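You operate a simulated robot arm through the tools that you are given. There is no shell and no other tool. Be economical: measure what you need, move in short steps, check, and stop when the job is done.

Carry out the task below with a simulated robot arm. There is one attempt and no reset: what you move stays moved.

JOB
Rule purple lines at marks B and D on the small board.
Fine: two lines, each 8 cm or more; leave the rule at D, the yellow knob loose; put the pencil back. Set down upright: what you pick out.

The check looks at the end state, three seconds after you hand in, the way a careful person would. Anything else that was tipped, shoved, dropped, spilled or broken makes it a failure.

ROBOT AND FRAMES
A 7-joint arm with a two-finger parallel gripper on a trunk, on a base that drives. Base frame: it is fixed to the floor where the robot stands at the start and does not move with it; the origin is under the middle of the robot, x ahead of it, y to its left, z up; the surface under the hand at the start is at about z = 0.79. Units: m, rad, N and s.
Its first joint turns from -2.897 to 2.897 rad. Places, roughly: black pencil [2.25, 0, 0.75]; blue pencil [2.25, 0, 0.75]; left black clip [1, 0, 0.8]; left grey clip [1.8, -0.5, 1.1]; red pencil [2.25, 0, 0.75]; right black clip [0.9, -0.2, 0.8]; right grey clip [1.6, -0.4, 1.1]; rule [0.7, 0, 0.8]; sheet [1.75, 0, 0.75]; small board [0.8, 0, 0.8]; white eraser [2, -0.25, 0.75]; yellow knob [0.6, -0.2, 0.8]. Payload 1.57 kg.
The TCP is the grasp point between the finger pads, 0.03 m short of the fingertips. In the tool frame z runs along the fingers and y along their closing line. Largest opening 0.08 m; finger width 0.017, thickness 0.012; the body of the gripper, 0.04 by 0.082 m, starts 0.08 m behind the TCP.
Orientation is that of the tool frame in the base frame, as [roll, pitch, yaw] about the fixed x, y, z axes, in that order (R = Rz(yaw) Ry(pitch) Rx(roll)). With the fingers straight down and closing along the base's y, the tool's x points along the base's -x, its y along +y and its z along -z.

CONTROLS
- The arm moves only by the tool step_arm. Its argument "motion" is a list of rows, each an object of numbers (a shift or turn left out is 0, a gripper value left out holds the last): "hand": the gripper command, from -1 (shut) to 1 (fully open), values between in proportion; "x", "y", "z": the shift along the base's x, y, z in m; "ax", "ay", "az": the turn, a rotation vector about the base's x, y, z in rad. In form: [{"hand": .., "x": .., "y": .., "z": .., "ax": .., "ay": .., "az": ..}, ...]. A call has 1 to 10 rows; each row shifts and turns the commanded pose from where the row before left it. Rows are played at 5 a second. More than 0.05 m and 0.15 rad between two rows, or a gripper value outside its range, and nothing of the call is played. A pose out of reach is approached as far as the arm can. The call stops where the force on the tool passes 90 N (or 10 N more than at its start, if that is more) or the arm is blocked; 0.2 s more then pass. Each finger travels about 0.153 m/s and halts on what it meets, pressing with about 33 N; the grip force reading is that of the motor and also rises with nothing between the fingers. The clock runs only during rows and for 0.2 s after the last one: add rows that do not move to give the fingers time. The reply holds the time, the measured pose of the TCP, the force on the tool along the base axes, the opening and the grip force, in the units named above and with some noise, with the torque about the TCP (base axes, N m) and any sound that the robot's microphone picked up.
- Cameras (640 x 400 px; columns grow to the right, rows downward): "scene" is now at [-0.0133, 0.1739, 1.3671]; the picture's right is [-0.19, -0.98, 0.00], its down [-0.56, 0.11, -0.82] and it looks along [0.80, -0.15, -0.57] (base axes); focal length 250 px, centre (320, 200). "wrist" rides on the gripper at [0.072, -0.007, -0.122] in the tool frame; the picture's right is [0.09, 1.00, 0.00], its down [-0.84, 0.08, -0.54] and it looks along [-0.54, 0.05, 0.84] (tool axes); focal length 238 px, centre (320, 200). There is no depth. A picture from a camera that has moved, and an enlarged one, comes with that camera's place and axes in the base frame and with its lens.
- grab_frame(camera): a new picture of that camera. It takes no simulated time.
- base_move(legs): drives the robot by 1 to 6 legs, each [ahead, left, turn to the left] in m, m and rad, along the robot's own axes; the way and the turn of a leg run together, so that a leg with both is an arc; at most 1.5 m and 3.142 rad a leg. The arm and the cameras ride along, it lands a little off, and it stops where it bumps. It gives what a move gives.
- head_to(pan, tilt): turns the head with the scene camera to pan (to the left, within 2.496 rad either way) and tilt (down, from -0.506 to 1.204), counted from straight ahead of the robot. It gives what a move gives.
- inspect(camera, box): a new picture of the part [left, top, right, bottom] of that camera's present view, enlarged. It takes no simulated time.
- close_job(): hands the job in; it is judged then, once.

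Go step by step. Nothing tells you exact positions but the pictures and the camera data: compare them with the known pose of the tool, close in by small moves and look again before you grip or let go. The budget is 120 turns and 82 pictures, counting those below and the enlarged ones. Unless the task says otherwise, let go and move clear before handing in, and close with one line.

The tools are called after "Emit:" as a command line: name --argument value ..., lists and objects as JSON in quotes. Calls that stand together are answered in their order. step_arm: Moves the arm, as the interface text tells. Its arguments: {"type":"object","properties":{"motion":{"type":"array"}},"required":["motion"]} The other tools are called the same way: base_move (legs) drives the base; head_to (pan, tilt) turns the head that bears the scene camera; grab_frame (camera) takes a picture; inspect (camera, box) takes an enlarged picture of a part of a camera's view; close_job () hands the job in.

At the start:

```text
time: 0.0
position: [0.6241, 0.0584, 1.0364]
tool_rot: [-3.142, 0.001, 3.141]
wrist_force: [-1.4, -0.3, 0.9]
wrist_torque: [0.04, -0.03, 0.01]
finger_gap: 0.0803
gripper_force: 0.1
robot x, y, heading: [-0.0024, -0.0033, -0.002]
head pan, tilt: [-0.188, 0.611]
```

scene: 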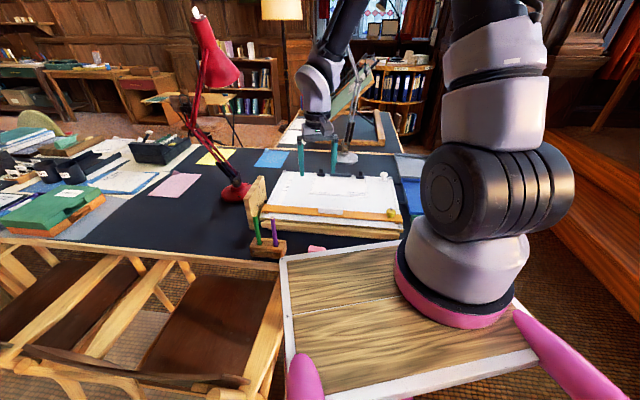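
wrist: 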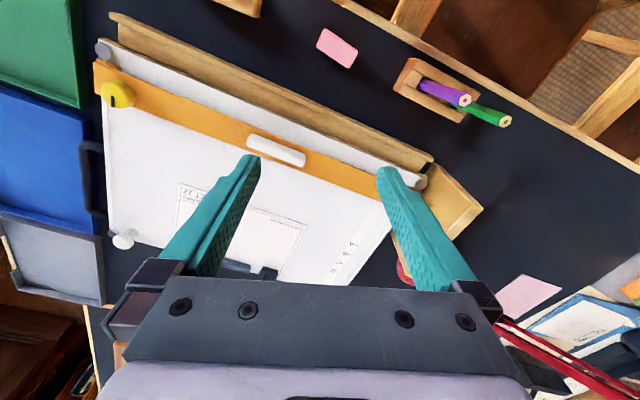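

I see the small board with an orange rule, a yellow knob and a white handle, plus a pencil stand holding a purple and a green pencil near the desk edge. First I'll look closer at the board, the marks and the stand.

Emit:
inspect --camera "wrist" --box '[80, 0, 400, 200]'

Emit:
inspect --camera "wrist" --box '[160, 160, 480, 360]'

Emit:
inspect --camera "scene" --box '[230, 150, 430, 275]'

```text
2.00 times, centred on (240, 100) of wrist
camera zoom: at [0.553, 0.0509, 1.1576], right [-0.09, 1.0, 0.0], down [0.84, 0.08, 0.54], along [0.54, 0.05, -0.84], focal length 477 px, centre (480, 400)
```

zoom: 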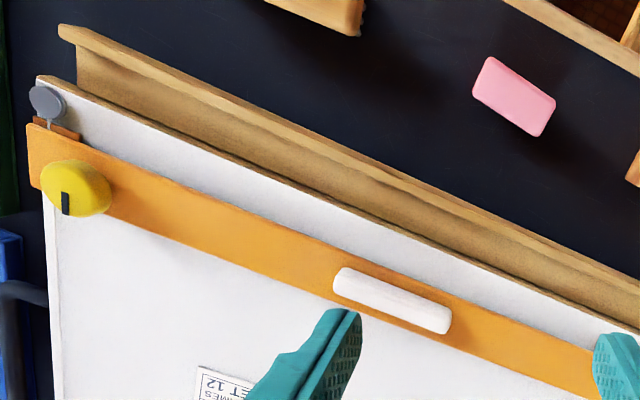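

```text
2.00 times, centred on (320, 260) of wrist
camera zoom: at [0.553, 0.0509, 1.1576], right [-0.09, 1.0, 0.0], down [0.84, 0.08, 0.54], along [0.54, 0.05, -0.84], focal length 477 px, centre (320, 80)
```

zoom: 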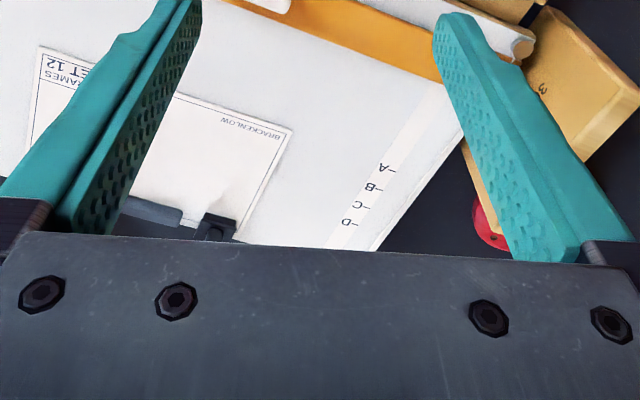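

```text
3.20 times, centred on (330, 212) of scene
camera zoom: at [-0.0133, 0.1739, 1.3671], right [-0.19, -0.98, 0.0], down [-0.56, 0.11, -0.82], along [0.8, -0.15, -0.57], focal length 799 px, centre (288, 160)
```

zoom: 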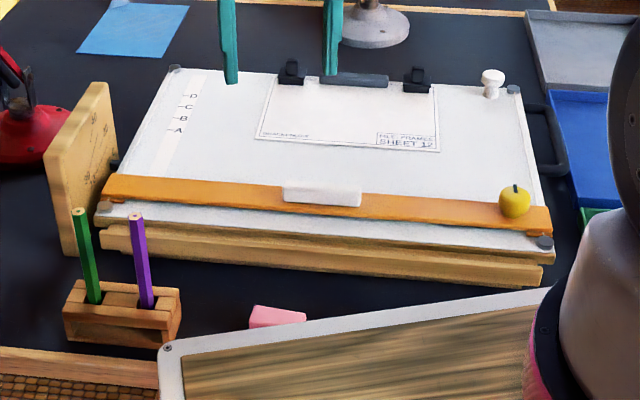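

The knob is at about (0.63,-0.21,0.82), the handle near (0.68,0), and the board is turned about 20°. Next I'll move over the knob for a close look.

Emit:
step_arm --motion '[{"hand": 1, "y": -0.05}, {"y": -0.05}, {"y": -0.05}, {"y": -0.05}, {"y": -0.05}, {"x": -0.03, "z": -0.03}, {"z": -0.02}]'

Emit:
grab_frame --camera "wrist"

```text
time: 1.6
position: [0.5952, -0.1932, 0.9868]
tool_rot: [3.141, 0.0, 3.14]
wrist_force: [-0.4, -0.3, 0.0]
wrist_torque: [-0.02, -0.01, 0.0]
finger_gap: 0.0802
gripper_force: 0.2
robot x, y, heading: [-0.0018, -0.0, -0.0]
head pan, tilt: [-0.188, 0.611]
```

```text
76 pictures are left
camera wrist: at [0.5231, -0.1999, 1.1077], right [-0.09, 1.0, 0.0], down [0.84, 0.08, 0.54], along [0.54, 0.05, -0.84], focal length 238 px, centre (320, 200)
```

wrist: 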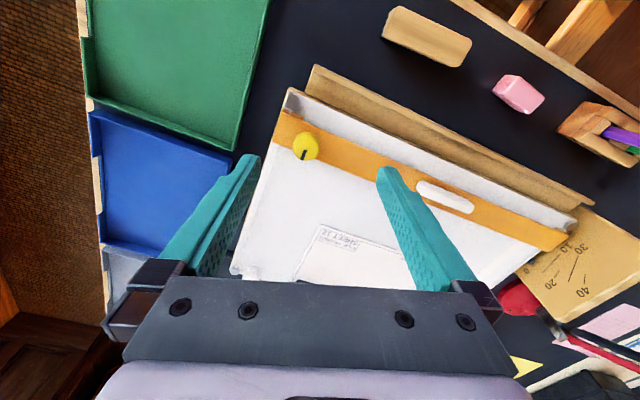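

Emit:
inspect --camera "wrist" --box '[240, 80, 400, 180]'

Emit:
inspect --camera "scene" --box '[340, 160, 420, 260]'

Emit:
inspect --camera "scene" --box '[230, 160, 310, 260]'

```text
4.00 times, centred on (320, 130) of wrist
camera zoom: at [0.5231, -0.1999, 1.1077], right [-0.09, 1.0, 0.0], down [0.84, 0.08, 0.54], along [0.54, 0.05, -0.84], focal length 953 px, centre (320, 480)
```

zoom: 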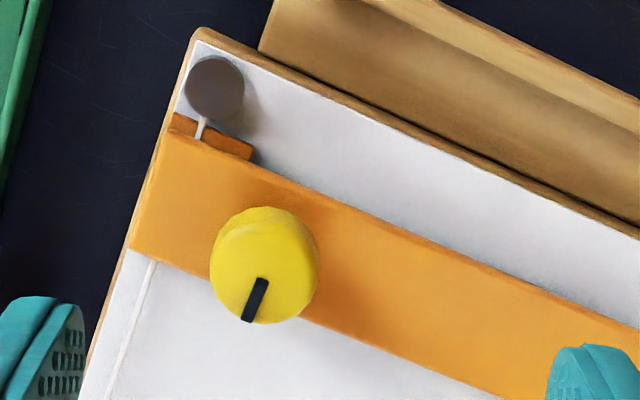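

```text
4.00 times, centred on (380, 210) of scene
camera zoom: at [-0.0135, 0.1739, 1.3671], right [-0.19, -0.98, 0.0], down [-0.56, 0.11, -0.82], along [0.8, -0.15, -0.57], focal length 999 px, centre (80, 160)
```

zoom: 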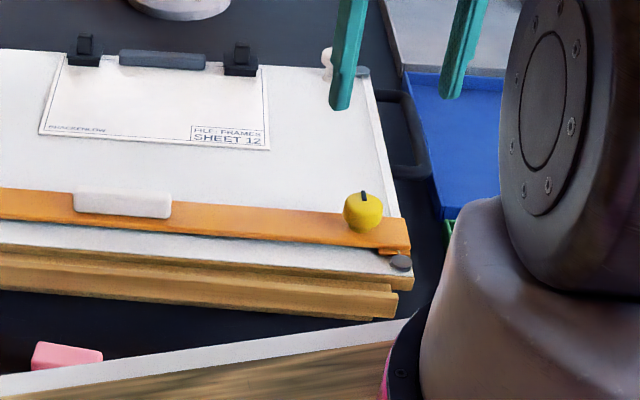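

```text
4.00 times, centred on (270, 210) of scene
camera zoom: at [-0.0135, 0.1739, 1.3671], right [-0.19, -0.98, 0.0], down [-0.56, 0.11, -0.82], along [0.8, -0.15, -0.57], focal length 999 px, centre (520, 160)
```

zoom: 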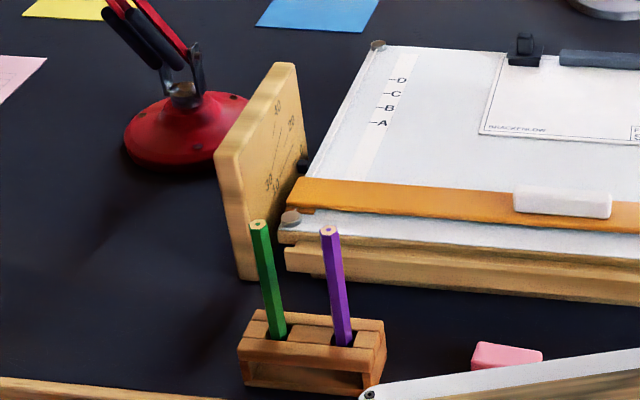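

The knob's black indicator points up the board. I'll centre over the knob and descend gradually with the gripper open.

Emit:
step_arm --motion '[{"x": 0.035, "y": -0.016, "z": -0.03}, {"z": -0.04}, {"z": -0.04}]'

Emit:
inspect --camera "scene" --box '[360, 160, 440, 260]'

Emit:
grab_frame --camera "wrist"

```text
time: 2.4
position: [0.6296, -0.2073, 0.8761]
tool_rot: [-3.141, 0.001, -3.141]
wrist_force: [-0.7, -0.9, 0.1]
wrist_torque: [0.01, -0.05, 0.03]
finger_gap: 0.08
gripper_force: 0.0
robot x, y, heading: [-0.0025, 0.0011, -0.004]
head pan, tilt: [-0.188, 0.611]
```

```text
4.00 times, centred on (400, 210) of scene
camera zoom: at [-0.0138, 0.1739, 1.3671], right [-0.19, -0.98, 0.0], down [-0.56, 0.11, -0.82], along [0.8, -0.15, -0.57], focal length 999 px, centre (0, 160)
```

zoom: 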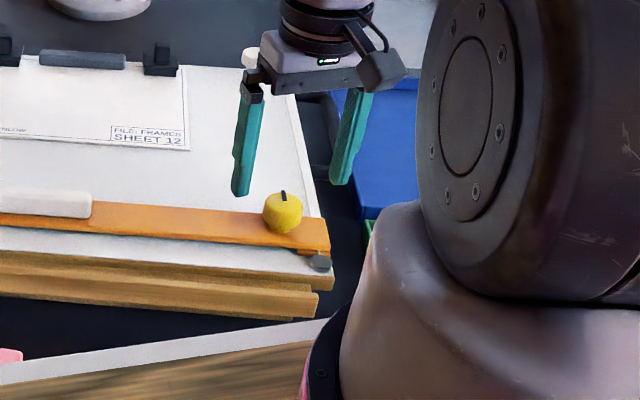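

```text
71 pictures are left
camera wrist: at [0.5568, -0.2139, 0.9972], right [-0.09, 1.0, 0.0], down [0.84, 0.08, 0.54], along [0.54, 0.05, -0.84], focal length 238 px, centre (320, 200)
```

wrist: 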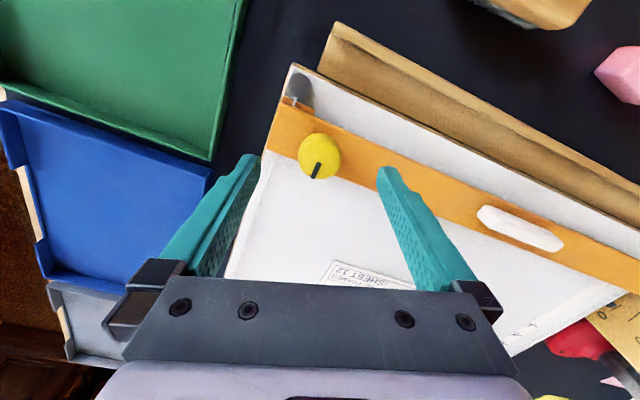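

Emit:
step_arm --motion '[{"z": -0.015}, {"z": -0.013}, {}]'

Emit:
inspect --camera "scene" --box '[360, 160, 440, 260]'

```text
time: 3.2
position: [0.6298, -0.2075, 0.8473]
tool_rot: [3.141, 0.0, -3.14]
wrist_force: [-0.4, 0.2, 0.3]
wrist_torque: [0.01, 0.03, 0.0]
finger_gap: 0.08
gripper_force: 0.1
robot x, y, heading: [-0.0005, -0.0005, -0.001]
head pan, tilt: [-0.188, 0.611]
```

```text
4.00 times, centred on (400, 210) of scene
camera zoom: at [-0.0133, 0.1738, 1.3671], right [-0.19, -0.98, 0.0], down [-0.56, 0.11, -0.82], along [0.8, -0.15, -0.57], focal length 999 px, centre (0, 160)
```

zoom: 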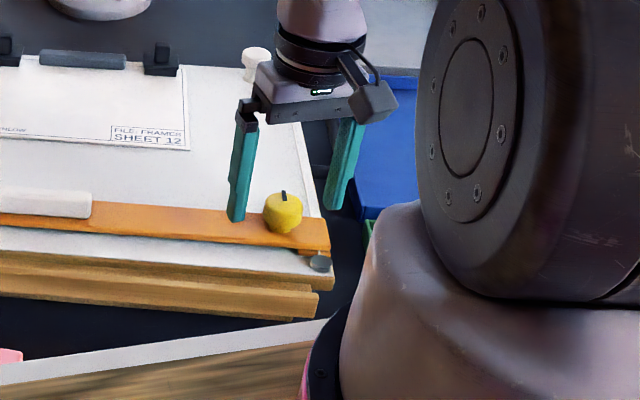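

Emit:
step_arm --motion '[{"z": -0.004}, {"hand": -1}, {}, {}]'

```text
time: 4.2
position: [0.6298, -0.2066, 0.8439]
tool_rot: [3.141, 0.0, -3.141]
wrist_force: [0.5, 2.5, -2.6]
wrist_torque: [0.08, -0.15, 0.0]
finger_gap: 0.0333
gripper_force: 40.9
robot x, y, heading: [-0.0009, 0.0003, 0.001]
head pan, tilt: [-0.188, 0.611]
```

The knob is gripped, 33 mm across. I'll turn it anticlockwise in small steps and watch the torque.

Emit:
step_arm --motion '[{"az": 0.1}, {"az": 0.1}, {"az": 0.1}]'

Emit:
inspect --camera "scene" --box '[360, 160, 440, 260]'

```text
time: 5.0
position: [0.6304, -0.2079, 0.8445]
tool_rot: [-3.141, 0.001, -2.838]
wrist_force: [1.5, 14.3, -3.5]
wrist_torque: [0.44, 0.01, -0.52]
finger_gap: 0.0338
gripper_force: 41.3
robot x, y, heading: [-0.0012, -0.0015, -0.001]
head pan, tilt: [-0.188, 0.611]
```

```text
4.00 times, centred on (400, 210) of scene
camera zoom: at [-0.0132, 0.1743, 1.3671], right [-0.19, -0.98, 0.0], down [-0.56, 0.11, -0.82], along [0.8, -0.15, -0.57], focal length 999 px, centre (0, 160)
```

zoom: 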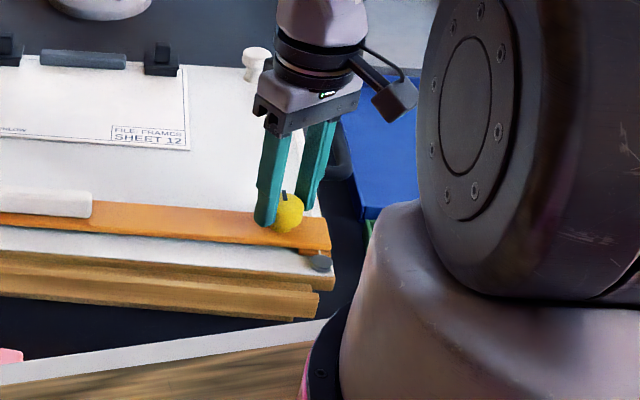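

Emit:
step_arm --motion '[{"az": 0.1}, {"az": 0.1}, {"az": 0.1}]'

Emit:
inspect --camera "scene" --box '[375, 180, 415, 230]'

```text
time: 5.8
position: [0.6306, -0.2091, 0.8447]
tool_rot: [-3.14, 0.001, -2.54]
wrist_force: [-0.4, -0.3, 2.2]
wrist_torque: [-0.03, 0.01, -0.58]
finger_gap: 0.0335
gripper_force: 40.8
robot x, y, heading: [0.0012, -0.0026, 0.002]
head pan, tilt: [-0.188, 0.611]
```

```text
8.00 times, centred on (395, 205) of scene
camera zoom: at [-0.0134, 0.1738, 1.3671], right [-0.19, -0.98, 0.0], down [-0.56, 0.11, -0.82], along [0.8, -0.15, -0.57], focal length 1998 px, centre (-280, 160)
```

zoom: 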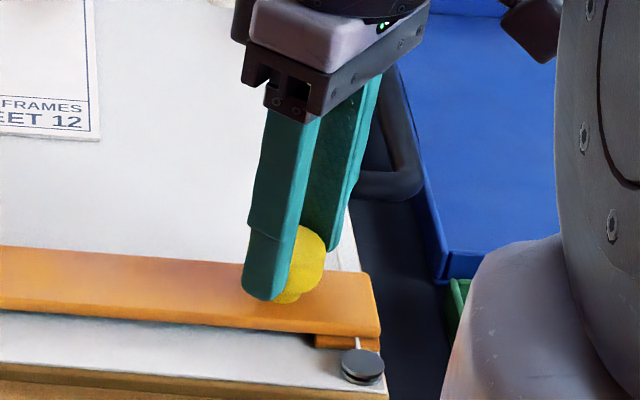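

Emit:
inspect --camera "wrist" --box '[240, 80, 400, 180]'

```text
4.00 times, centred on (320, 130) of wrist
camera zoom: at [0.5743, -0.2557, 0.9661], right [-0.64, 0.77, 0.0], down [0.65, 0.54, 0.54], along [0.42, 0.35, -0.84], focal length 953 px, centre (320, 480)
```

zoom: 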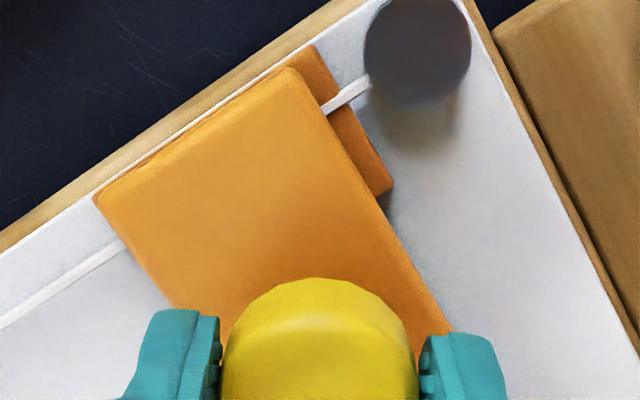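

Emit:
grab_frame --camera "wrist"

Emit:
step_arm --motion '[{"az": 0.1}, {"az": 0.1}, {"az": 0.1}]'

Emit:
inspect --camera "wrist" --box '[240, 110, 400, 210]'

```text
66 pictures are left
camera wrist: at [0.5743, -0.2557, 0.9661], right [-0.64, 0.77, 0.0], down [0.65, 0.54, 0.54], along [0.42, 0.35, -0.84], focal length 238 px, centre (320, 200)
```

wrist: 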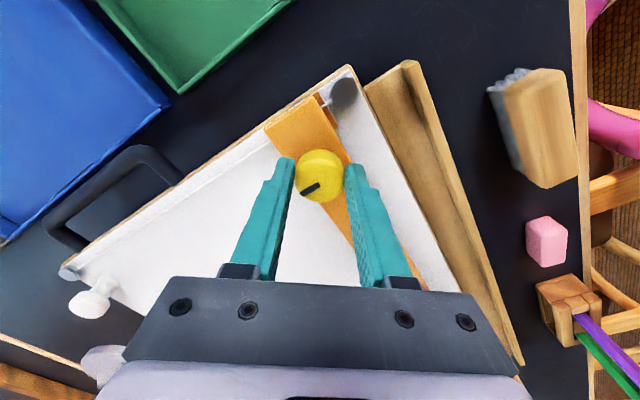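

```text
time: 6.6
position: [0.63, -0.2087, 0.8444]
tool_rot: [-3.14, -0.001, -2.242]
wrist_force: [1.2, -3.3, 14.4]
wrist_torque: [-0.05, -0.23, -0.56]
finger_gap: 0.0332
gripper_force: 41.2
robot x, y, heading: [-0.0019, 0.0013, 0.005]
head pan, tilt: [-0.188, 0.611]
```

```text
4.00 times, centred on (320, 160) of wrist
camera zoom: at [0.5908, -0.2698, 0.9661], right [-0.84, 0.55, 0.0], down [0.46, 0.7, 0.54], along [0.3, 0.45, -0.84], focal length 953 px, centre (320, 360)
```

zoom: 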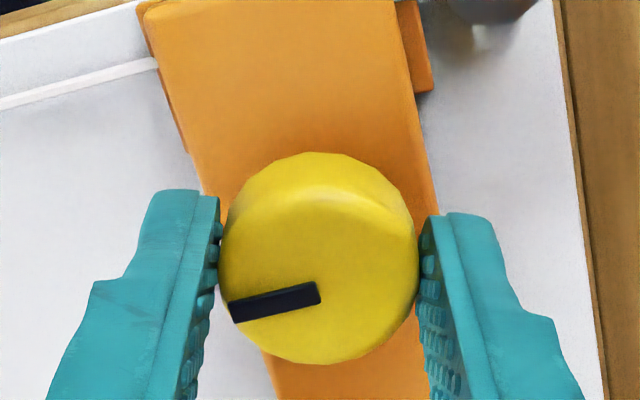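

The indicator has not turned: the fingers slipped at about 0.57 Nm. I'll push the knob gently up the board to see whether the rule is already free.

Emit:
step_arm --motion '[{"x": 0.0047, "y": -0.0017}, {"x": 0.0047, "y": -0.0017}]'

```text
time: 7.2
position: [0.6399, -0.2121, 0.8442]
tool_rot: [-3.14, 0.0, -2.24]
wrist_force: [-2.3, -1.6, 16.4]
wrist_torque: [-0.41, 0.36, -0.22]
finger_gap: 0.0336
gripper_force: 41.3
robot x, y, heading: [0.0014, -0.0, 0.003]
head pan, tilt: [-0.188, 0.611]
```

Emit:
inspect --camera "scene" --box '[230, 160, 430, 260]'

Emit:
inspect --camera "wrist" --box '[240, 80, 400, 180]'

```text
3.20 times, centred on (330, 210) of scene
camera zoom: at [-0.0139, 0.1739, 1.3671], right [-0.19, -0.98, 0.0], down [-0.56, 0.11, -0.82], along [0.8, -0.15, -0.57], focal length 799 px, centre (288, 168)
```

zoom: 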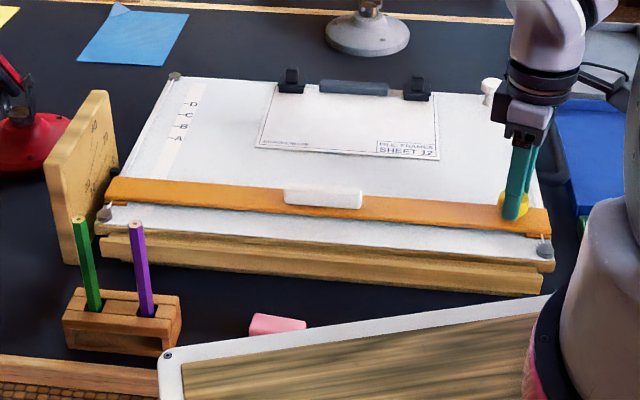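

```text
4.00 times, centred on (320, 130) of wrist
camera zoom: at [0.6001, -0.2728, 0.966], right [-0.84, 0.55, 0.0], down [0.46, 0.7, 0.54], along [0.3, 0.45, -0.84], focal length 953 px, centre (320, 480)
```

zoom: 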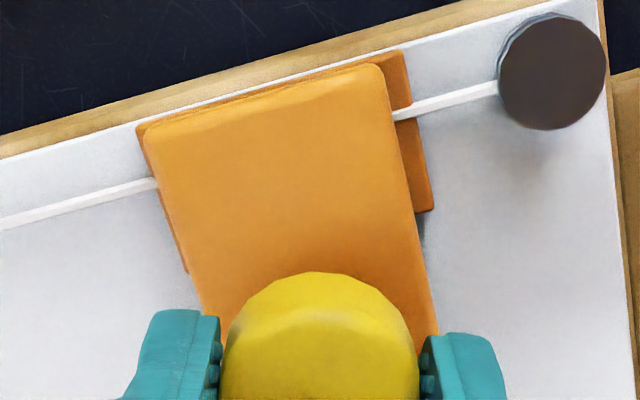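

The rule slid 1 cm freely, so the knob is already loose against its stop; I'll leave it that way. Now I'll release it, rise and move over the white handle, with the fingers closing across the handle.

Emit:
step_arm --motion '[{"hand": 1}, {}, {"z": 0.04}, {"z": 0.04, "az": 0.1}, {"x": 0.015, "y": 0.05, "az": 0.1}, {"x": 0.015, "y": 0.05, "az": 0.118}, {"x": 0.015, "y": 0.05}, {"x": 0.003, "y": 0.05}, {"y": 0.013}]'

Emit:
grab_frame --camera "wrist"

```text
refused: row 5 steps farther than a row can; nothing moved
```

```text
62 pictures are left
camera wrist: at [0.6001, -0.2728, 0.966], right [-0.84, 0.55, 0.0], down [0.46, 0.7, 0.54], along [0.3, 0.45, -0.84], focal length 238 px, centre (320, 200)
```

wrist: 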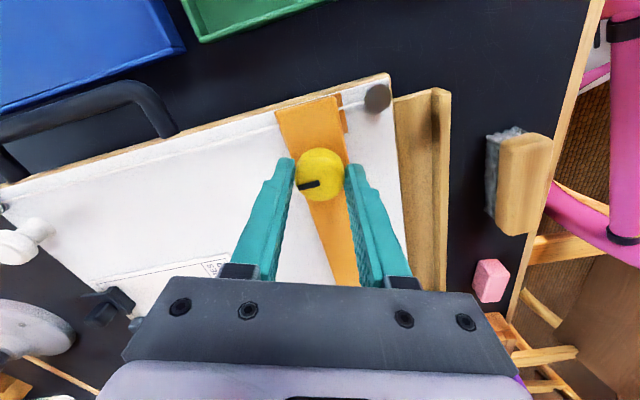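

The step was over the norm limit, so I'll retry with smaller shifts.

Emit:
step_arm --motion '[{"hand": 1}, {}, {"z": 0.04}, {"z": 0.04, "az": 0.1}, {"x": 0.012, "y": 0.045, "az": 0.1}, {"x": 0.012, "y": 0.045, "az": 0.118}, {"x": 0.012, "y": 0.045}, {"x": 0.012, "y": 0.045}, {"y": 0.033}]'

Emit:
grab_frame --camera "wrist"

```text
time: 9.2
position: [0.686, -0.0, 0.9217]
tool_rot: [-3.141, 0.0, -1.927]
wrist_force: [-0.7, -0.7, -0.4]
wrist_torque: [0.01, 0.01, 0.04]
finger_gap: 0.0801
gripper_force: 0.1
robot x, y, heading: [0.0005, 0.0004, -0.001]
head pan, tilt: [-0.188, 0.611]
```

```text
61 pictures are left
camera wrist: at [0.6682, -0.069, 1.044], right [-0.97, 0.26, 0.0], down [0.22, 0.81, 0.54], along [0.14, 0.52, -0.84], focal length 238 px, centre (320, 200)
```

wrist: 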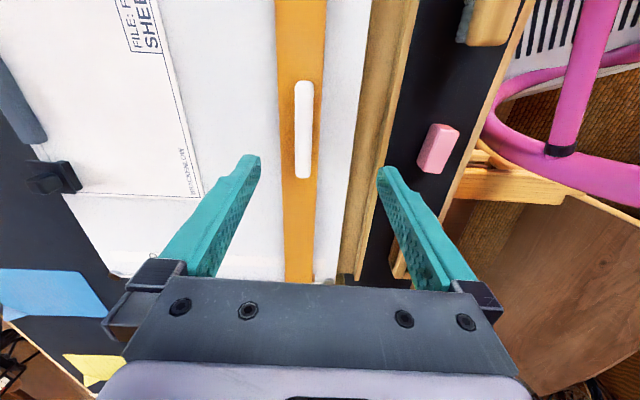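

The handle centre is at about (0.700,-0.010) and the rule runs about 16° off y. I'll align and descend partway.

Emit:
step_arm --motion '[{"x": 0.0145, "y": -0.01, "az": 0.065}, {"z": -0.03}, {"z": -0.02}, {}]'

Emit:
grab_frame --camera "wrist"

Emit:
inspect --camera "scene" --box '[280, 170, 380, 232]'

```text
time: 10.2
position: [0.7022, -0.0101, 0.8737]
tool_rot: [3.141, -0.002, -1.861]
wrist_force: [-0.2, 0.0, 0.0]
wrist_torque: [0.0, 0.01, 0.01]
finger_gap: 0.08
gripper_force: 0.0
robot x, y, heading: [0.0021, 0.0001, 0.001]
head pan, tilt: [-0.188, 0.611]
```

```text
60 pictures are left
camera wrist: at [0.6882, -0.0804, 0.996], right [-0.98, 0.19, 0.0], down [0.16, 0.82, 0.54], along [0.11, 0.53, -0.84], focal length 238 px, centre (320, 200)
```

wrist: 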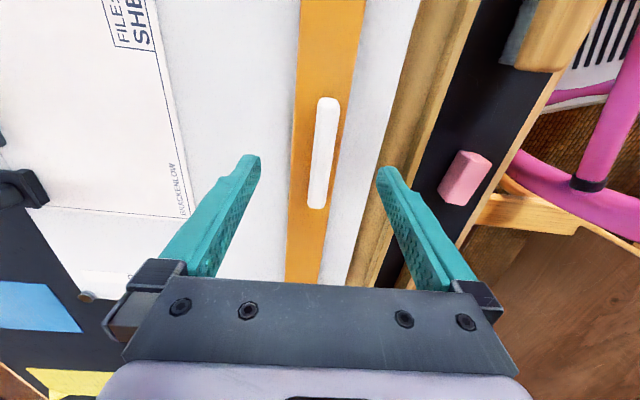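

```text
6.40 times, centred on (330, 201) of scene
camera zoom: at [-0.0134, 0.1738, 1.3671], right [-0.19, -0.98, 0.0], down [-0.56, 0.11, -0.82], along [0.8, -0.15, -0.57], focal length 1598 px, centre (256, 194)
```

zoom: 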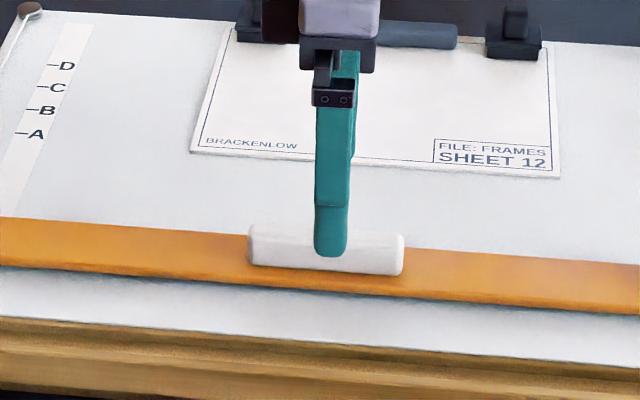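

Emit:
step_arm --motion '[{"z": -0.015}, {"z": -0.012}, {}]'

Emit:
inspect --camera "scene" --box '[300, 180, 350, 211]'

```text
time: 11.0
position: [0.7023, -0.0082, 0.8472]
tool_rot: [-3.141, 0.001, -1.859]
wrist_force: [-0.2, -0.4, 0.1]
wrist_torque: [0.03, 0.0, 0.0]
finger_gap: 0.0802
gripper_force: 0.3
robot x, y, heading: [0.0054, 0.004, -0.0]
head pan, tilt: [-0.188, 0.611]
```

```text
12.80 times, centred on (325, 196) of scene
camera zoom: at [-0.0133, 0.1738, 1.3671], right [-0.19, -0.98, 0.0], down [-0.56, 0.11, -0.82], along [0.8, -0.15, -0.57], focal length 3196 px, centre (256, 258)
```

zoom: 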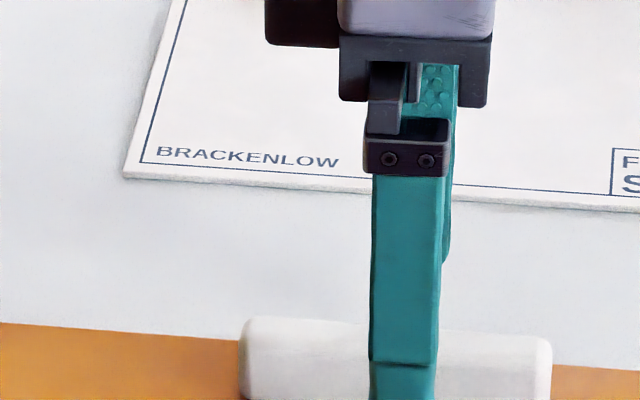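

Emit:
step_arm --motion '[{"z": -0.004}, {"hand": -1}, {}, {}]'

Emit:
inspect --camera "scene" --box '[290, 180, 360, 224]'

```text
time: 12.0
position: [0.7023, -0.009, 0.8443]
tool_rot: [3.14, 0.0, -1.858]
wrist_force: [-1.3, 1.3, -1.8]
wrist_torque: [-0.36, -0.06, -0.61]
finger_gap: 0.0163
gripper_force: 31.7
robot x, y, heading: [-0.0002, -0.0023, -0.003]
head pan, tilt: [-0.188, 0.611]
```

```text
9.09 times, centred on (325, 202) of scene
camera zoom: at [-0.0133, 0.1739, 1.3671], right [-0.19, -0.98, 0.0], down [-0.56, 0.11, -0.82], along [0.8, -0.15, -0.57], focal length 2270 px, centre (274, 182)
```

zoom: 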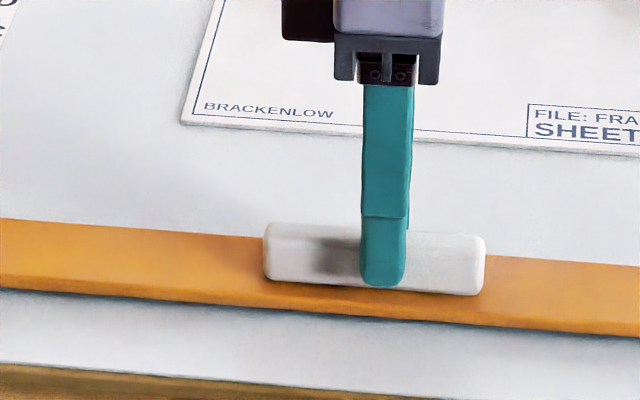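

The handle is gripped. I'll slide the rule up the board 5 cm and check the force for tilt.

Emit:
step_arm --motion '[{"x": 0.0192, "y": -0.0057}, {"x": 0.0192, "y": -0.0057}, {"x": 0.0096, "y": -0.0028}, {}]'

Emit:
inspect --camera "scene" --box '[240, 150, 420, 262]'

```text
time: 13.0
position: [0.7508, -0.0243, 0.8428]
tool_rot: [-3.141, 0.001, -1.86]
wrist_force: [0.1, -7.9, 16.0]
wrist_torque: [-0.56, 0.29, -0.54]
finger_gap: 0.0161
gripper_force: 31.9
robot x, y, heading: [-0.0007, -0.0003, -0.003]
head pan, tilt: [-0.188, 0.611]
```

```text
3.56 times, centred on (330, 206) of scene
camera zoom: at [-0.0138, 0.1735, 1.3672], right [-0.19, -0.98, 0.0], down [-0.56, 0.11, -0.82], along [0.8, -0.15, -0.57], focal length 888 px, centre (284, 179)
```

zoom: 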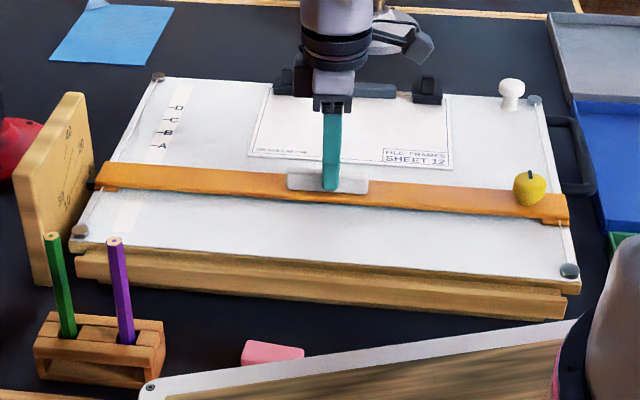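

Emit:
step_arm --motion '[{"z": 0.003}, {}]'

```text
time: 13.6
position: [0.7477, -0.0233, 0.8451]
tool_rot: [3.139, -0.002, -1.859]
wrist_force: [-4.9, -5.3, -16.5]
wrist_torque: [-0.29, -0.32, -0.56]
finger_gap: 0.0164
gripper_force: 32.0
robot x, y, heading: [0.0003, 0.0045, -0.003]
head pan, tilt: [-0.188, 0.611]
```

Emit:
step_arm --motion '[{"z": -0.0012}, {"x": 0.0192, "y": -0.0057, "z": 0.0006}, {"x": 0.0192, "y": -0.0057, "z": 0.0006}, {"x": 0.0192, "y": -0.0057, "z": 0.0006}, {}]'

Emit:
inspect --camera "scene" --box '[250, 160, 330, 210]'

Emit:
grab_frame --camera "wrist"

```text
time: 14.8
position: [0.8091, -0.0442, 0.8479]
tool_rot: [-3.139, 0.0, -1.859]
wrist_force: [-4.0, -22.1, -3.4]
wrist_torque: [-0.67, -0.24, -0.55]
finger_gap: 0.0166
gripper_force: 31.4
robot x, y, heading: [0.0002, -0.0005, -0.001]
head pan, tilt: [-0.188, 0.611]
```

```text
8.00 times, centred on (290, 185) of scene
camera zoom: at [-0.0133, 0.173, 1.3672], right [-0.19, -0.98, 0.0], down [-0.56, 0.11, -0.82], along [0.8, -0.15, -0.57], focal length 1998 px, centre (560, 320)
```

zoom: 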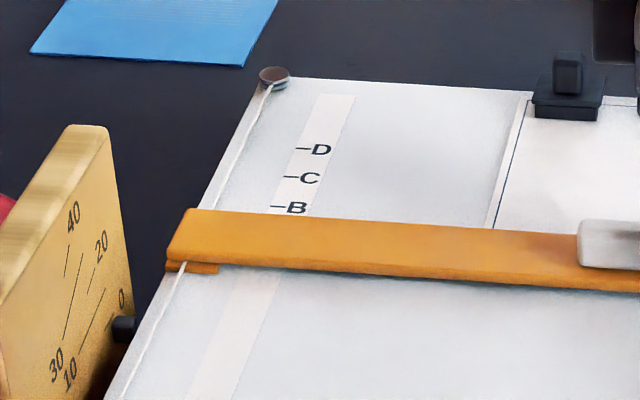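

```text
54 pictures are left
camera wrist: at [0.7944, -0.1141, 0.9699], right [-0.98, 0.2, 0.0], down [0.16, 0.82, 0.54], along [0.11, 0.53, -0.84], focal length 238 px, centre (320, 200)
```

wrist: 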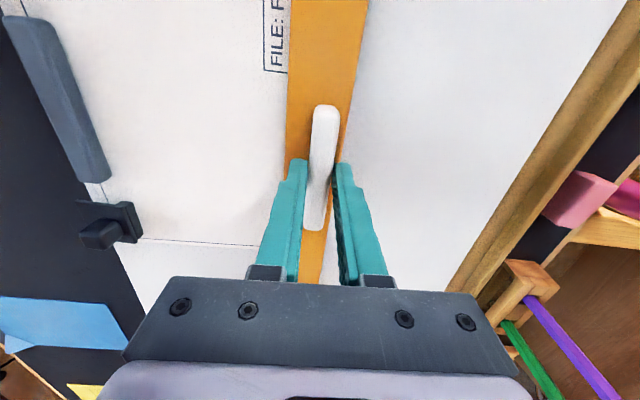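

Emit:
step_arm --motion '[{"y": -0.002}, {"x": 0.0143, "y": -0.0046, "z": 0.0005}, {}]'

Emit:
inspect --camera "scene" --box '[250, 165, 314, 205]'

```text
time: 15.6
position: [0.8226, -0.0455, 0.8491]
tool_rot: [-3.141, 0.0, -1.857]
wrist_force: [-4.4, -16.4, -5.1]
wrist_torque: [-0.6, -0.18, -0.56]
finger_gap: 0.0162
gripper_force: 31.8
robot x, y, heading: [0.0029, -0.0053, 0.005]
head pan, tilt: [-0.188, 0.611]
```

```text
10.00 times, centred on (282, 185) of scene
camera zoom: at [-0.0133, 0.1733, 1.3672], right [-0.19, -0.98, 0.0], down [-0.56, 0.11, -0.82], along [0.8, -0.15, -0.57], focal length 2497 px, centre (700, 350)
```

zoom: 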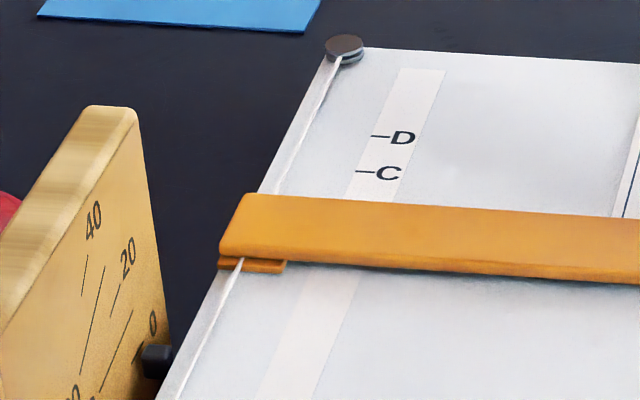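

Emit:
step_arm --motion '[{"hand": 1}, {}, {}, {"z": 0.04}, {"z": 0.04}, {"x": 0.02, "y": 0.045}, {"x": 0.01, "y": 0.045}, {}]'

Emit:
grab_frame --camera "wrist"

```text
time: 17.4
position: [0.8516, 0.0422, 0.9275]
tool_rot: [3.141, 0.001, -1.86]
wrist_force: [0.0, -0.1, 0.8]
wrist_torque: [-0.02, -0.02, 0.01]
finger_gap: 0.0798
gripper_force: 0.0
robot x, y, heading: [-0.0007, -0.0011, 0.001]
head pan, tilt: [-0.188, 0.611]
```

```text
52 pictures are left
camera wrist: at [0.8383, -0.0289, 1.0499], right [-0.98, 0.19, 0.0], down [0.16, 0.82, 0.54], along [0.11, 0.53, -0.84], focal length 238 px, centre (320, 200)
```

wrist: 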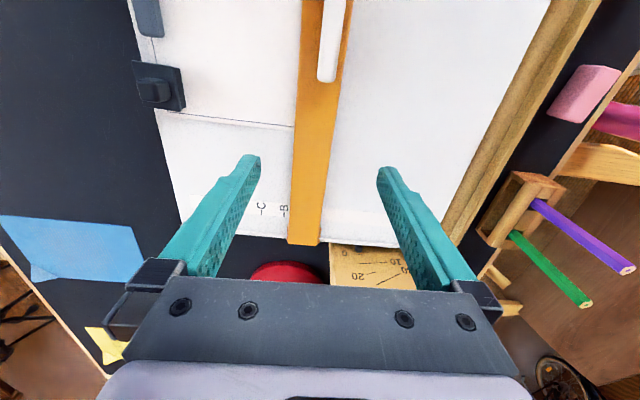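

Emit:
inspect --camera "wrist" --box '[240, 180, 336, 240]'

```text
6.67 times, centred on (288, 210) of wrist
camera zoom: at [0.8383, -0.0289, 1.0499], right [-0.98, 0.19, 0.0], down [0.16, 0.82, 0.54], along [0.11, 0.53, -0.84], focal length 1589 px, centre (533, 133)
```

zoom: 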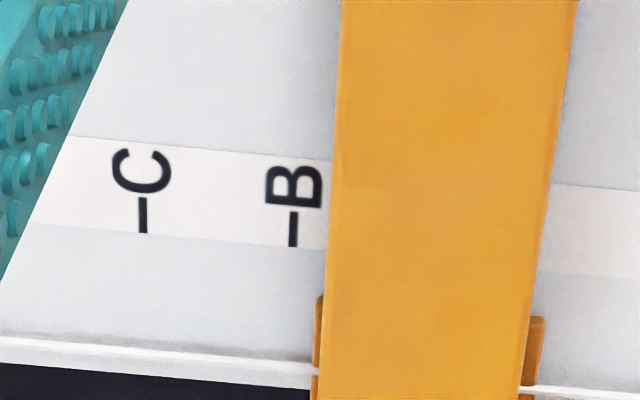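

The rule's edge lies about 7 mm short of tick B (ticks are 28.7 mm apart). I'll regrip the handle and push 4.5 mm more, so the pencil point lands on B.

Emit:
step_arm --motion '[{"x": -0.01, "y": -0.045}, {"x": -0.02, "y": -0.045}, {"z": -0.04}, {"z": -0.04}, {"hand": -1}, {}, {}, {"x": 0.0043, "y": -0.0014}, {}]'

Emit:
step_arm --motion '[{"hand": 1}, {}, {}, {"z": 0.04}, {"z": 0.04}, {"x": 0.02, "y": 0.045}, {"x": 0.01, "y": 0.045}, {"az": -0.1}, {"az": -0.1}]'

Emit:
inspect --camera "wrist" --box '[240, 160, 368, 240]'

```text
time: 19.4
position: [0.8263, -0.0477, 0.8462]
tool_rot: [3.141, 0.0, -1.857]
wrist_force: [-0.8, 0.5, -4.0]
wrist_torque: [-0.49, 0.03, -0.53]
finger_gap: 0.0163
gripper_force: 31.3
robot x, y, heading: [-0.0002, 0.0051, -0.0]
head pan, tilt: [-0.188, 0.611]
```

```text
time: 21.4
position: [0.8558, 0.0444, 0.927]
tool_rot: [-3.141, 0.0, -2.059]
wrist_force: [0.3, 0.1, 0.1]
wrist_torque: [0.01, 0.0, 0.0]
finger_gap: 0.08
gripper_force: 0.1
robot x, y, heading: [-0.0031, -0.0033, 0.0]
head pan, tilt: [-0.188, 0.611]
```

```text
5.00 times, centred on (304, 200) of wrist
camera zoom: at [0.8274, -0.0236, 1.0489], right [-0.92, 0.39, 0.0], down [0.32, 0.78, 0.54], along [0.21, 0.5, -0.84], focal length 1192 px, centre (400, 200)
```

zoom: 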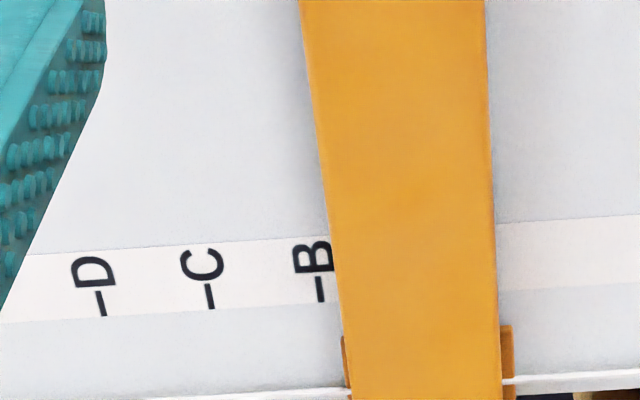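

The rule's edge is about 6 mm below B and clear of the tick, which is good enough to draw beside. Next I'll go above the purple pencil with the fingers turned to close along the rule direction.

Emit:
step_arm --motion '[{"z": 0.045, "hand": 0.3}, {"x": -0.039, "y": 0.0229, "az": -0.14}, {"x": -0.039, "y": 0.0229, "az": -0.14}, {"x": -0.039, "y": 0.0229, "az": -0.14}, {"x": -0.039, "y": 0.0229, "az": -0.14}, {"x": -0.039, "y": 0.0229, "az": -0.14}, {"x": -0.039, "y": 0.0229, "az": -0.14}, {"x": -0.039, "y": 0.0229, "az": -0.14}, {"az": -0.14}, {"az": -0.14}]'

Emit:
step_arm --motion '[{"az": -0.13}, {}]'

Emit:
grab_frame --camera "wrist"

Emit:
inspect --camera "scene" --box '[220, 160, 320, 260]'

```text
time: 23.6
position: [0.5828, 0.2032, 0.9717]
tool_rot: [3.14, 0.0, 2.963]
wrist_force: [-0.9, 0.5, -0.5]
wrist_torque: [-0.01, 0.0, 0.0]
finger_gap: 0.0519
gripper_force: 0.1
robot x, y, heading: [-0.0028, 0.0002, -0.004]
head pan, tilt: [-0.188, 0.611]
```

```text
time: 24.2
position: [0.5833, 0.2028, 0.9711]
tool_rot: [3.141, 0.0, 2.833]
wrist_force: [0.4, 0.8, -1.1]
wrist_torque: [0.02, 0.01, -0.01]
finger_gap: 0.0522
gripper_force: 0.1
robot x, y, heading: [-0.0017, 0.0017, -0.001]
head pan, tilt: [-0.188, 0.611]
```

```text
49 pictures are left
camera wrist: at [0.5126, 0.2177, 1.0928], right [0.21, 0.98, 0.0], down [0.82, -0.18, 0.54], along [0.53, -0.12, -0.84], focal length 238 px, centre (320, 200)
```

wrist: 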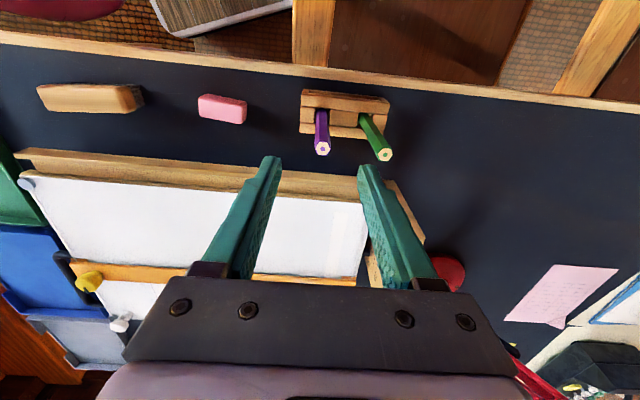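

```text
4.00 times, centred on (270, 210) of scene
camera zoom: at [-0.0133, 0.1739, 1.3671], right [-0.19, -0.98, 0.0], down [-0.56, 0.11, -0.82], along [0.8, -0.15, -0.57], focal length 999 px, centre (520, 160)
```

zoom: 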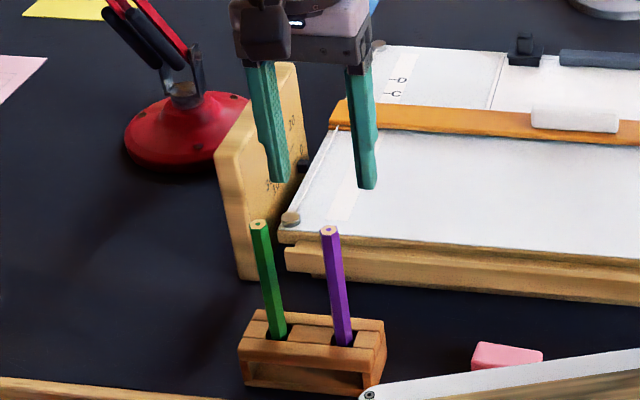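

Emit:
step_arm --motion '[{"x": 0.002, "z": -0.045}, {"z": -0.045}, {"z": -0.043}, {}]'

Emit:
inspect --camera "scene" --box '[240, 190, 320, 260]'

Emit:
grab_frame --camera "wrist"

```text
time: 25.2
position: [0.5845, 0.2057, 0.8386]
tool_rot: [-3.141, 0.001, 2.833]
wrist_force: [-0.8, 0.5, -0.5]
wrist_torque: [-0.01, 0.03, 0.0]
finger_gap: 0.0518
gripper_force: 0.0
robot x, y, heading: [0.0013, -0.0016, 0.005]
head pan, tilt: [-0.188, 0.611]
```

```text
5.71 times, centred on (280, 225) of scene
camera zoom: at [-0.0134, 0.1739, 1.3671], right [-0.19, -0.98, 0.0], down [-0.56, 0.11, -0.82], along [0.8, -0.15, -0.57], focal length 1427 px, centre (549, 57)
```

zoom: 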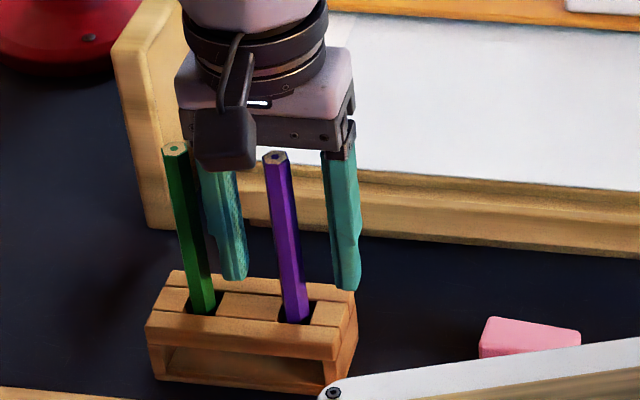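

```text
46 pictures are left
camera wrist: at [0.5137, 0.2191, 0.9604], right [0.21, 0.98, 0.0], down [0.82, -0.18, 0.54], along [0.53, -0.12, -0.84], focal length 238 px, centre (320, 200)
```

wrist: 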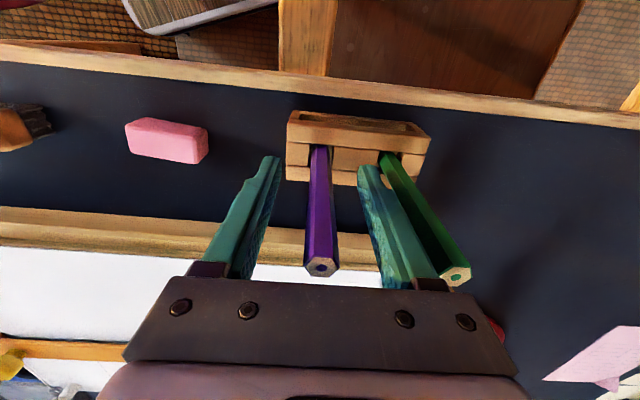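

The pencil is centred between the fingers. I'll lower 12 mm, close, then lift.

Emit:
step_arm --motion '[{"x": 0.002, "z": -0.012}, {"hand": -1}, {}, {}]'

Emit:
step_arm --motion '[{"z": 0.02}, {"z": 0.03}, {"z": 0.04}, {"z": 0.03}, {}]'

Emit:
grab_frame --camera "wrist"

Emit:
inspect --camera "scene" --box '[220, 150, 320, 260]'

```text
time: 26.2
position: [0.5853, 0.203, 0.8269]
tool_rot: [-3.14, 0.001, 2.834]
wrist_force: [0.1, -0.6, -0.9]
wrist_torque: [-0.01, 0.02, 0.01]
finger_gap: 0.0133
gripper_force: 29.8
robot x, y, heading: [-0.0015, 0.0029, -0.003]
head pan, tilt: [-0.188, 0.611]
```

```text
time: 27.4
position: [0.5863, 0.2047, 0.9491]
tool_rot: [-3.141, 0.0, 2.835]
wrist_force: [0.3, 0.3, 0.0]
wrist_torque: [-0.01, 0.0, 0.0]
finger_gap: 0.0133
gripper_force: 30.0
robot x, y, heading: [-0.0038, -0.0012, 0.001]
head pan, tilt: [-0.188, 0.611]
```

```text
45 pictures are left
camera wrist: at [0.5157, 0.2186, 1.0698], right [0.21, 0.98, 0.0], down [0.82, -0.18, 0.54], along [0.53, -0.12, -0.84], focal length 238 px, centre (320, 200)
```

wrist: 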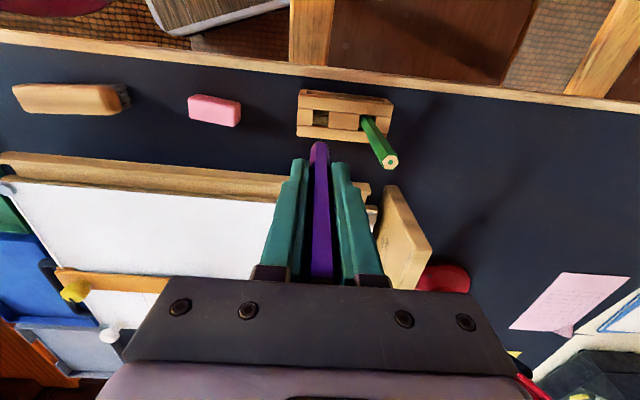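

```text
3.64 times, centred on (270, 205) of scene
camera zoom: at [-0.0132, 0.1739, 1.3671], right [-0.19, -0.98, 0.0], down [-0.56, 0.11, -0.82], along [0.8, -0.15, -0.57], focal length 908 px, centre (502, 182)
```

zoom: 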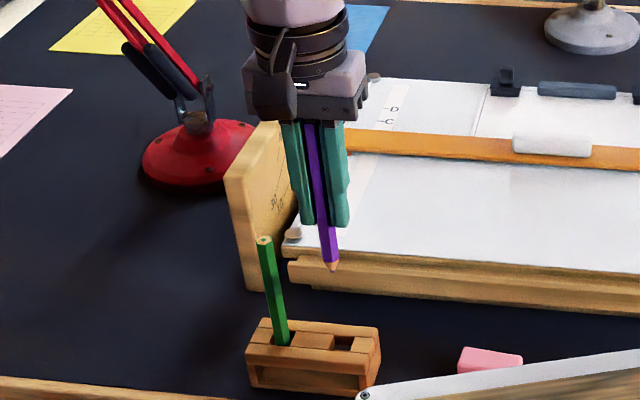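

The pencil is held upright with the point about 8 cm below the TCP. I'll carry it over the sheet to the start of line B at about (0.871,-0.004), staying high.

Emit:
step_arm --motion '[{"z": 0.02}, {"x": 0.0355, "y": -0.0261}, {"x": 0.0355, "y": -0.0261}, {"x": 0.0355, "y": -0.0261}, {"x": 0.0355, "y": -0.0261}, {"x": 0.0355, "y": -0.0261}, {"x": 0.0355, "y": -0.0261}, {"x": 0.0355, "y": -0.0261}, {"x": 0.0358, "y": -0.0264}, {"z": -0.04}]'

Emit:
grab_frame --camera "wrist"

Emit:
inspect --camera "scene" --box '[260, 140, 360, 202]'

```text
time: 29.6
position: [0.8726, -0.0065, 0.9262]
tool_rot: [-3.141, 0.001, 2.836]
wrist_force: [-0.6, 0.0, 0.4]
wrist_torque: [0.01, -0.02, -0.01]
finger_gap: 0.0133
gripper_force: 30.0
robot x, y, heading: [-0.0002, 0.0021, -0.002]
head pan, tilt: [-0.188, 0.611]
```

```text
43 pictures are left
camera wrist: at [0.8015, 0.0078, 1.048], right [0.21, 0.98, 0.0], down [0.82, -0.18, 0.54], along [0.53, -0.12, -0.84], focal length 238 px, centre (320, 200)
```

wrist: 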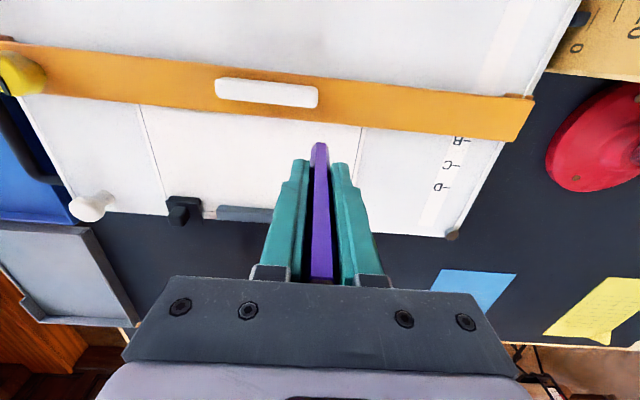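

```text
6.40 times, centred on (310, 171) of scene
camera zoom: at [-0.0136, 0.1738, 1.3671], right [-0.19, -0.98, 0.0], down [-0.56, 0.11, -0.82], along [0.8, -0.15, -0.57], focal length 1598 px, centre (384, 386)
```

zoom: 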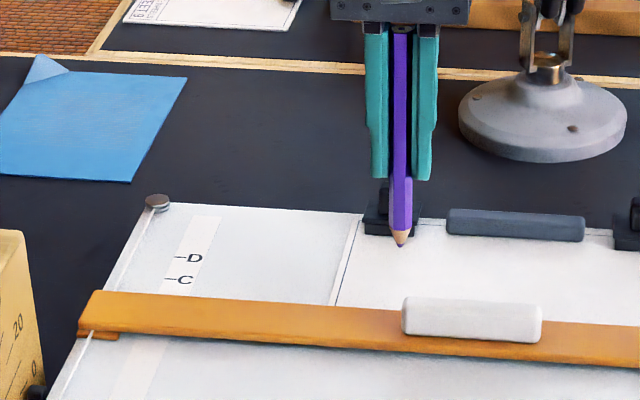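

The point is at about z 0.844 over the start of B. I'll lower in small steps until contact.

Emit:
step_arm --motion '[{"x": -0.001, "y": 0.001, "z": -0.015}, {"z": -0.008}, {}]'

Emit:
inspect --camera "wrist" --box '[260, 90, 484, 230]'

Emit:
inspect --camera "scene" --box '[270, 155, 350, 205]'

```text
time: 30.4
position: [0.8706, -0.0064, 0.9024]
tool_rot: [3.141, -0.001, 2.833]
wrist_force: [-0.2, -0.4, 0.4]
wrist_torque: [-0.01, 0.02, 0.0]
finger_gap: 0.0135
gripper_force: 30.3
robot x, y, heading: [-0.001, -0.0001, 0.002]
head pan, tilt: [-0.188, 0.611]
```

```text
2.86 times, centred on (372, 160) of wrist
camera zoom: at [0.7998, 0.0091, 1.0249], right [0.21, 0.98, 0.0], down [0.82, -0.18, 0.54], along [0.53, -0.12, -0.84], focal length 681 px, centre (171, 314)
```

zoom: 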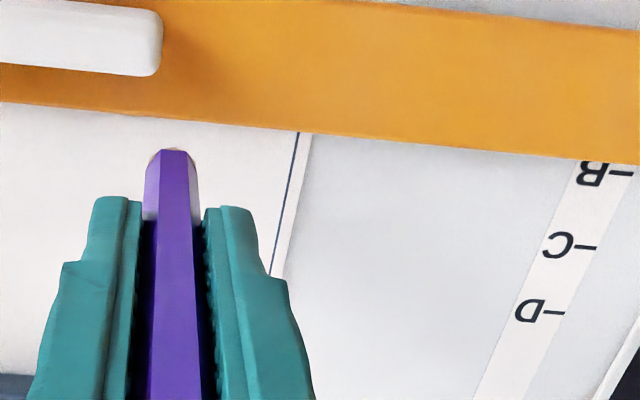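

```text
8.00 times, centred on (310, 180) of scene
camera zoom: at [-0.0133, 0.1738, 1.3671], right [-0.19, -0.98, 0.0], down [-0.56, 0.11, -0.82], along [0.8, -0.15, -0.57], focal length 1998 px, centre (400, 360)
```

zoom: 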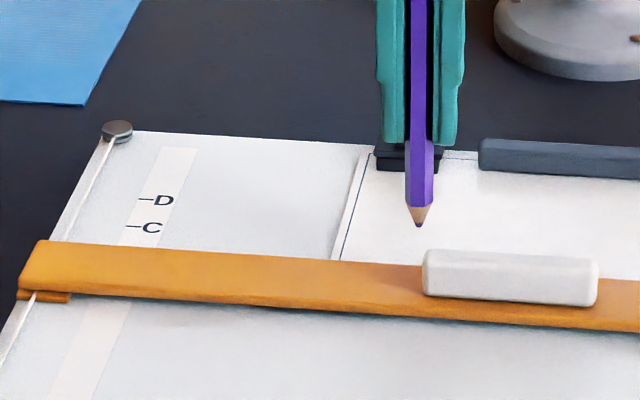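

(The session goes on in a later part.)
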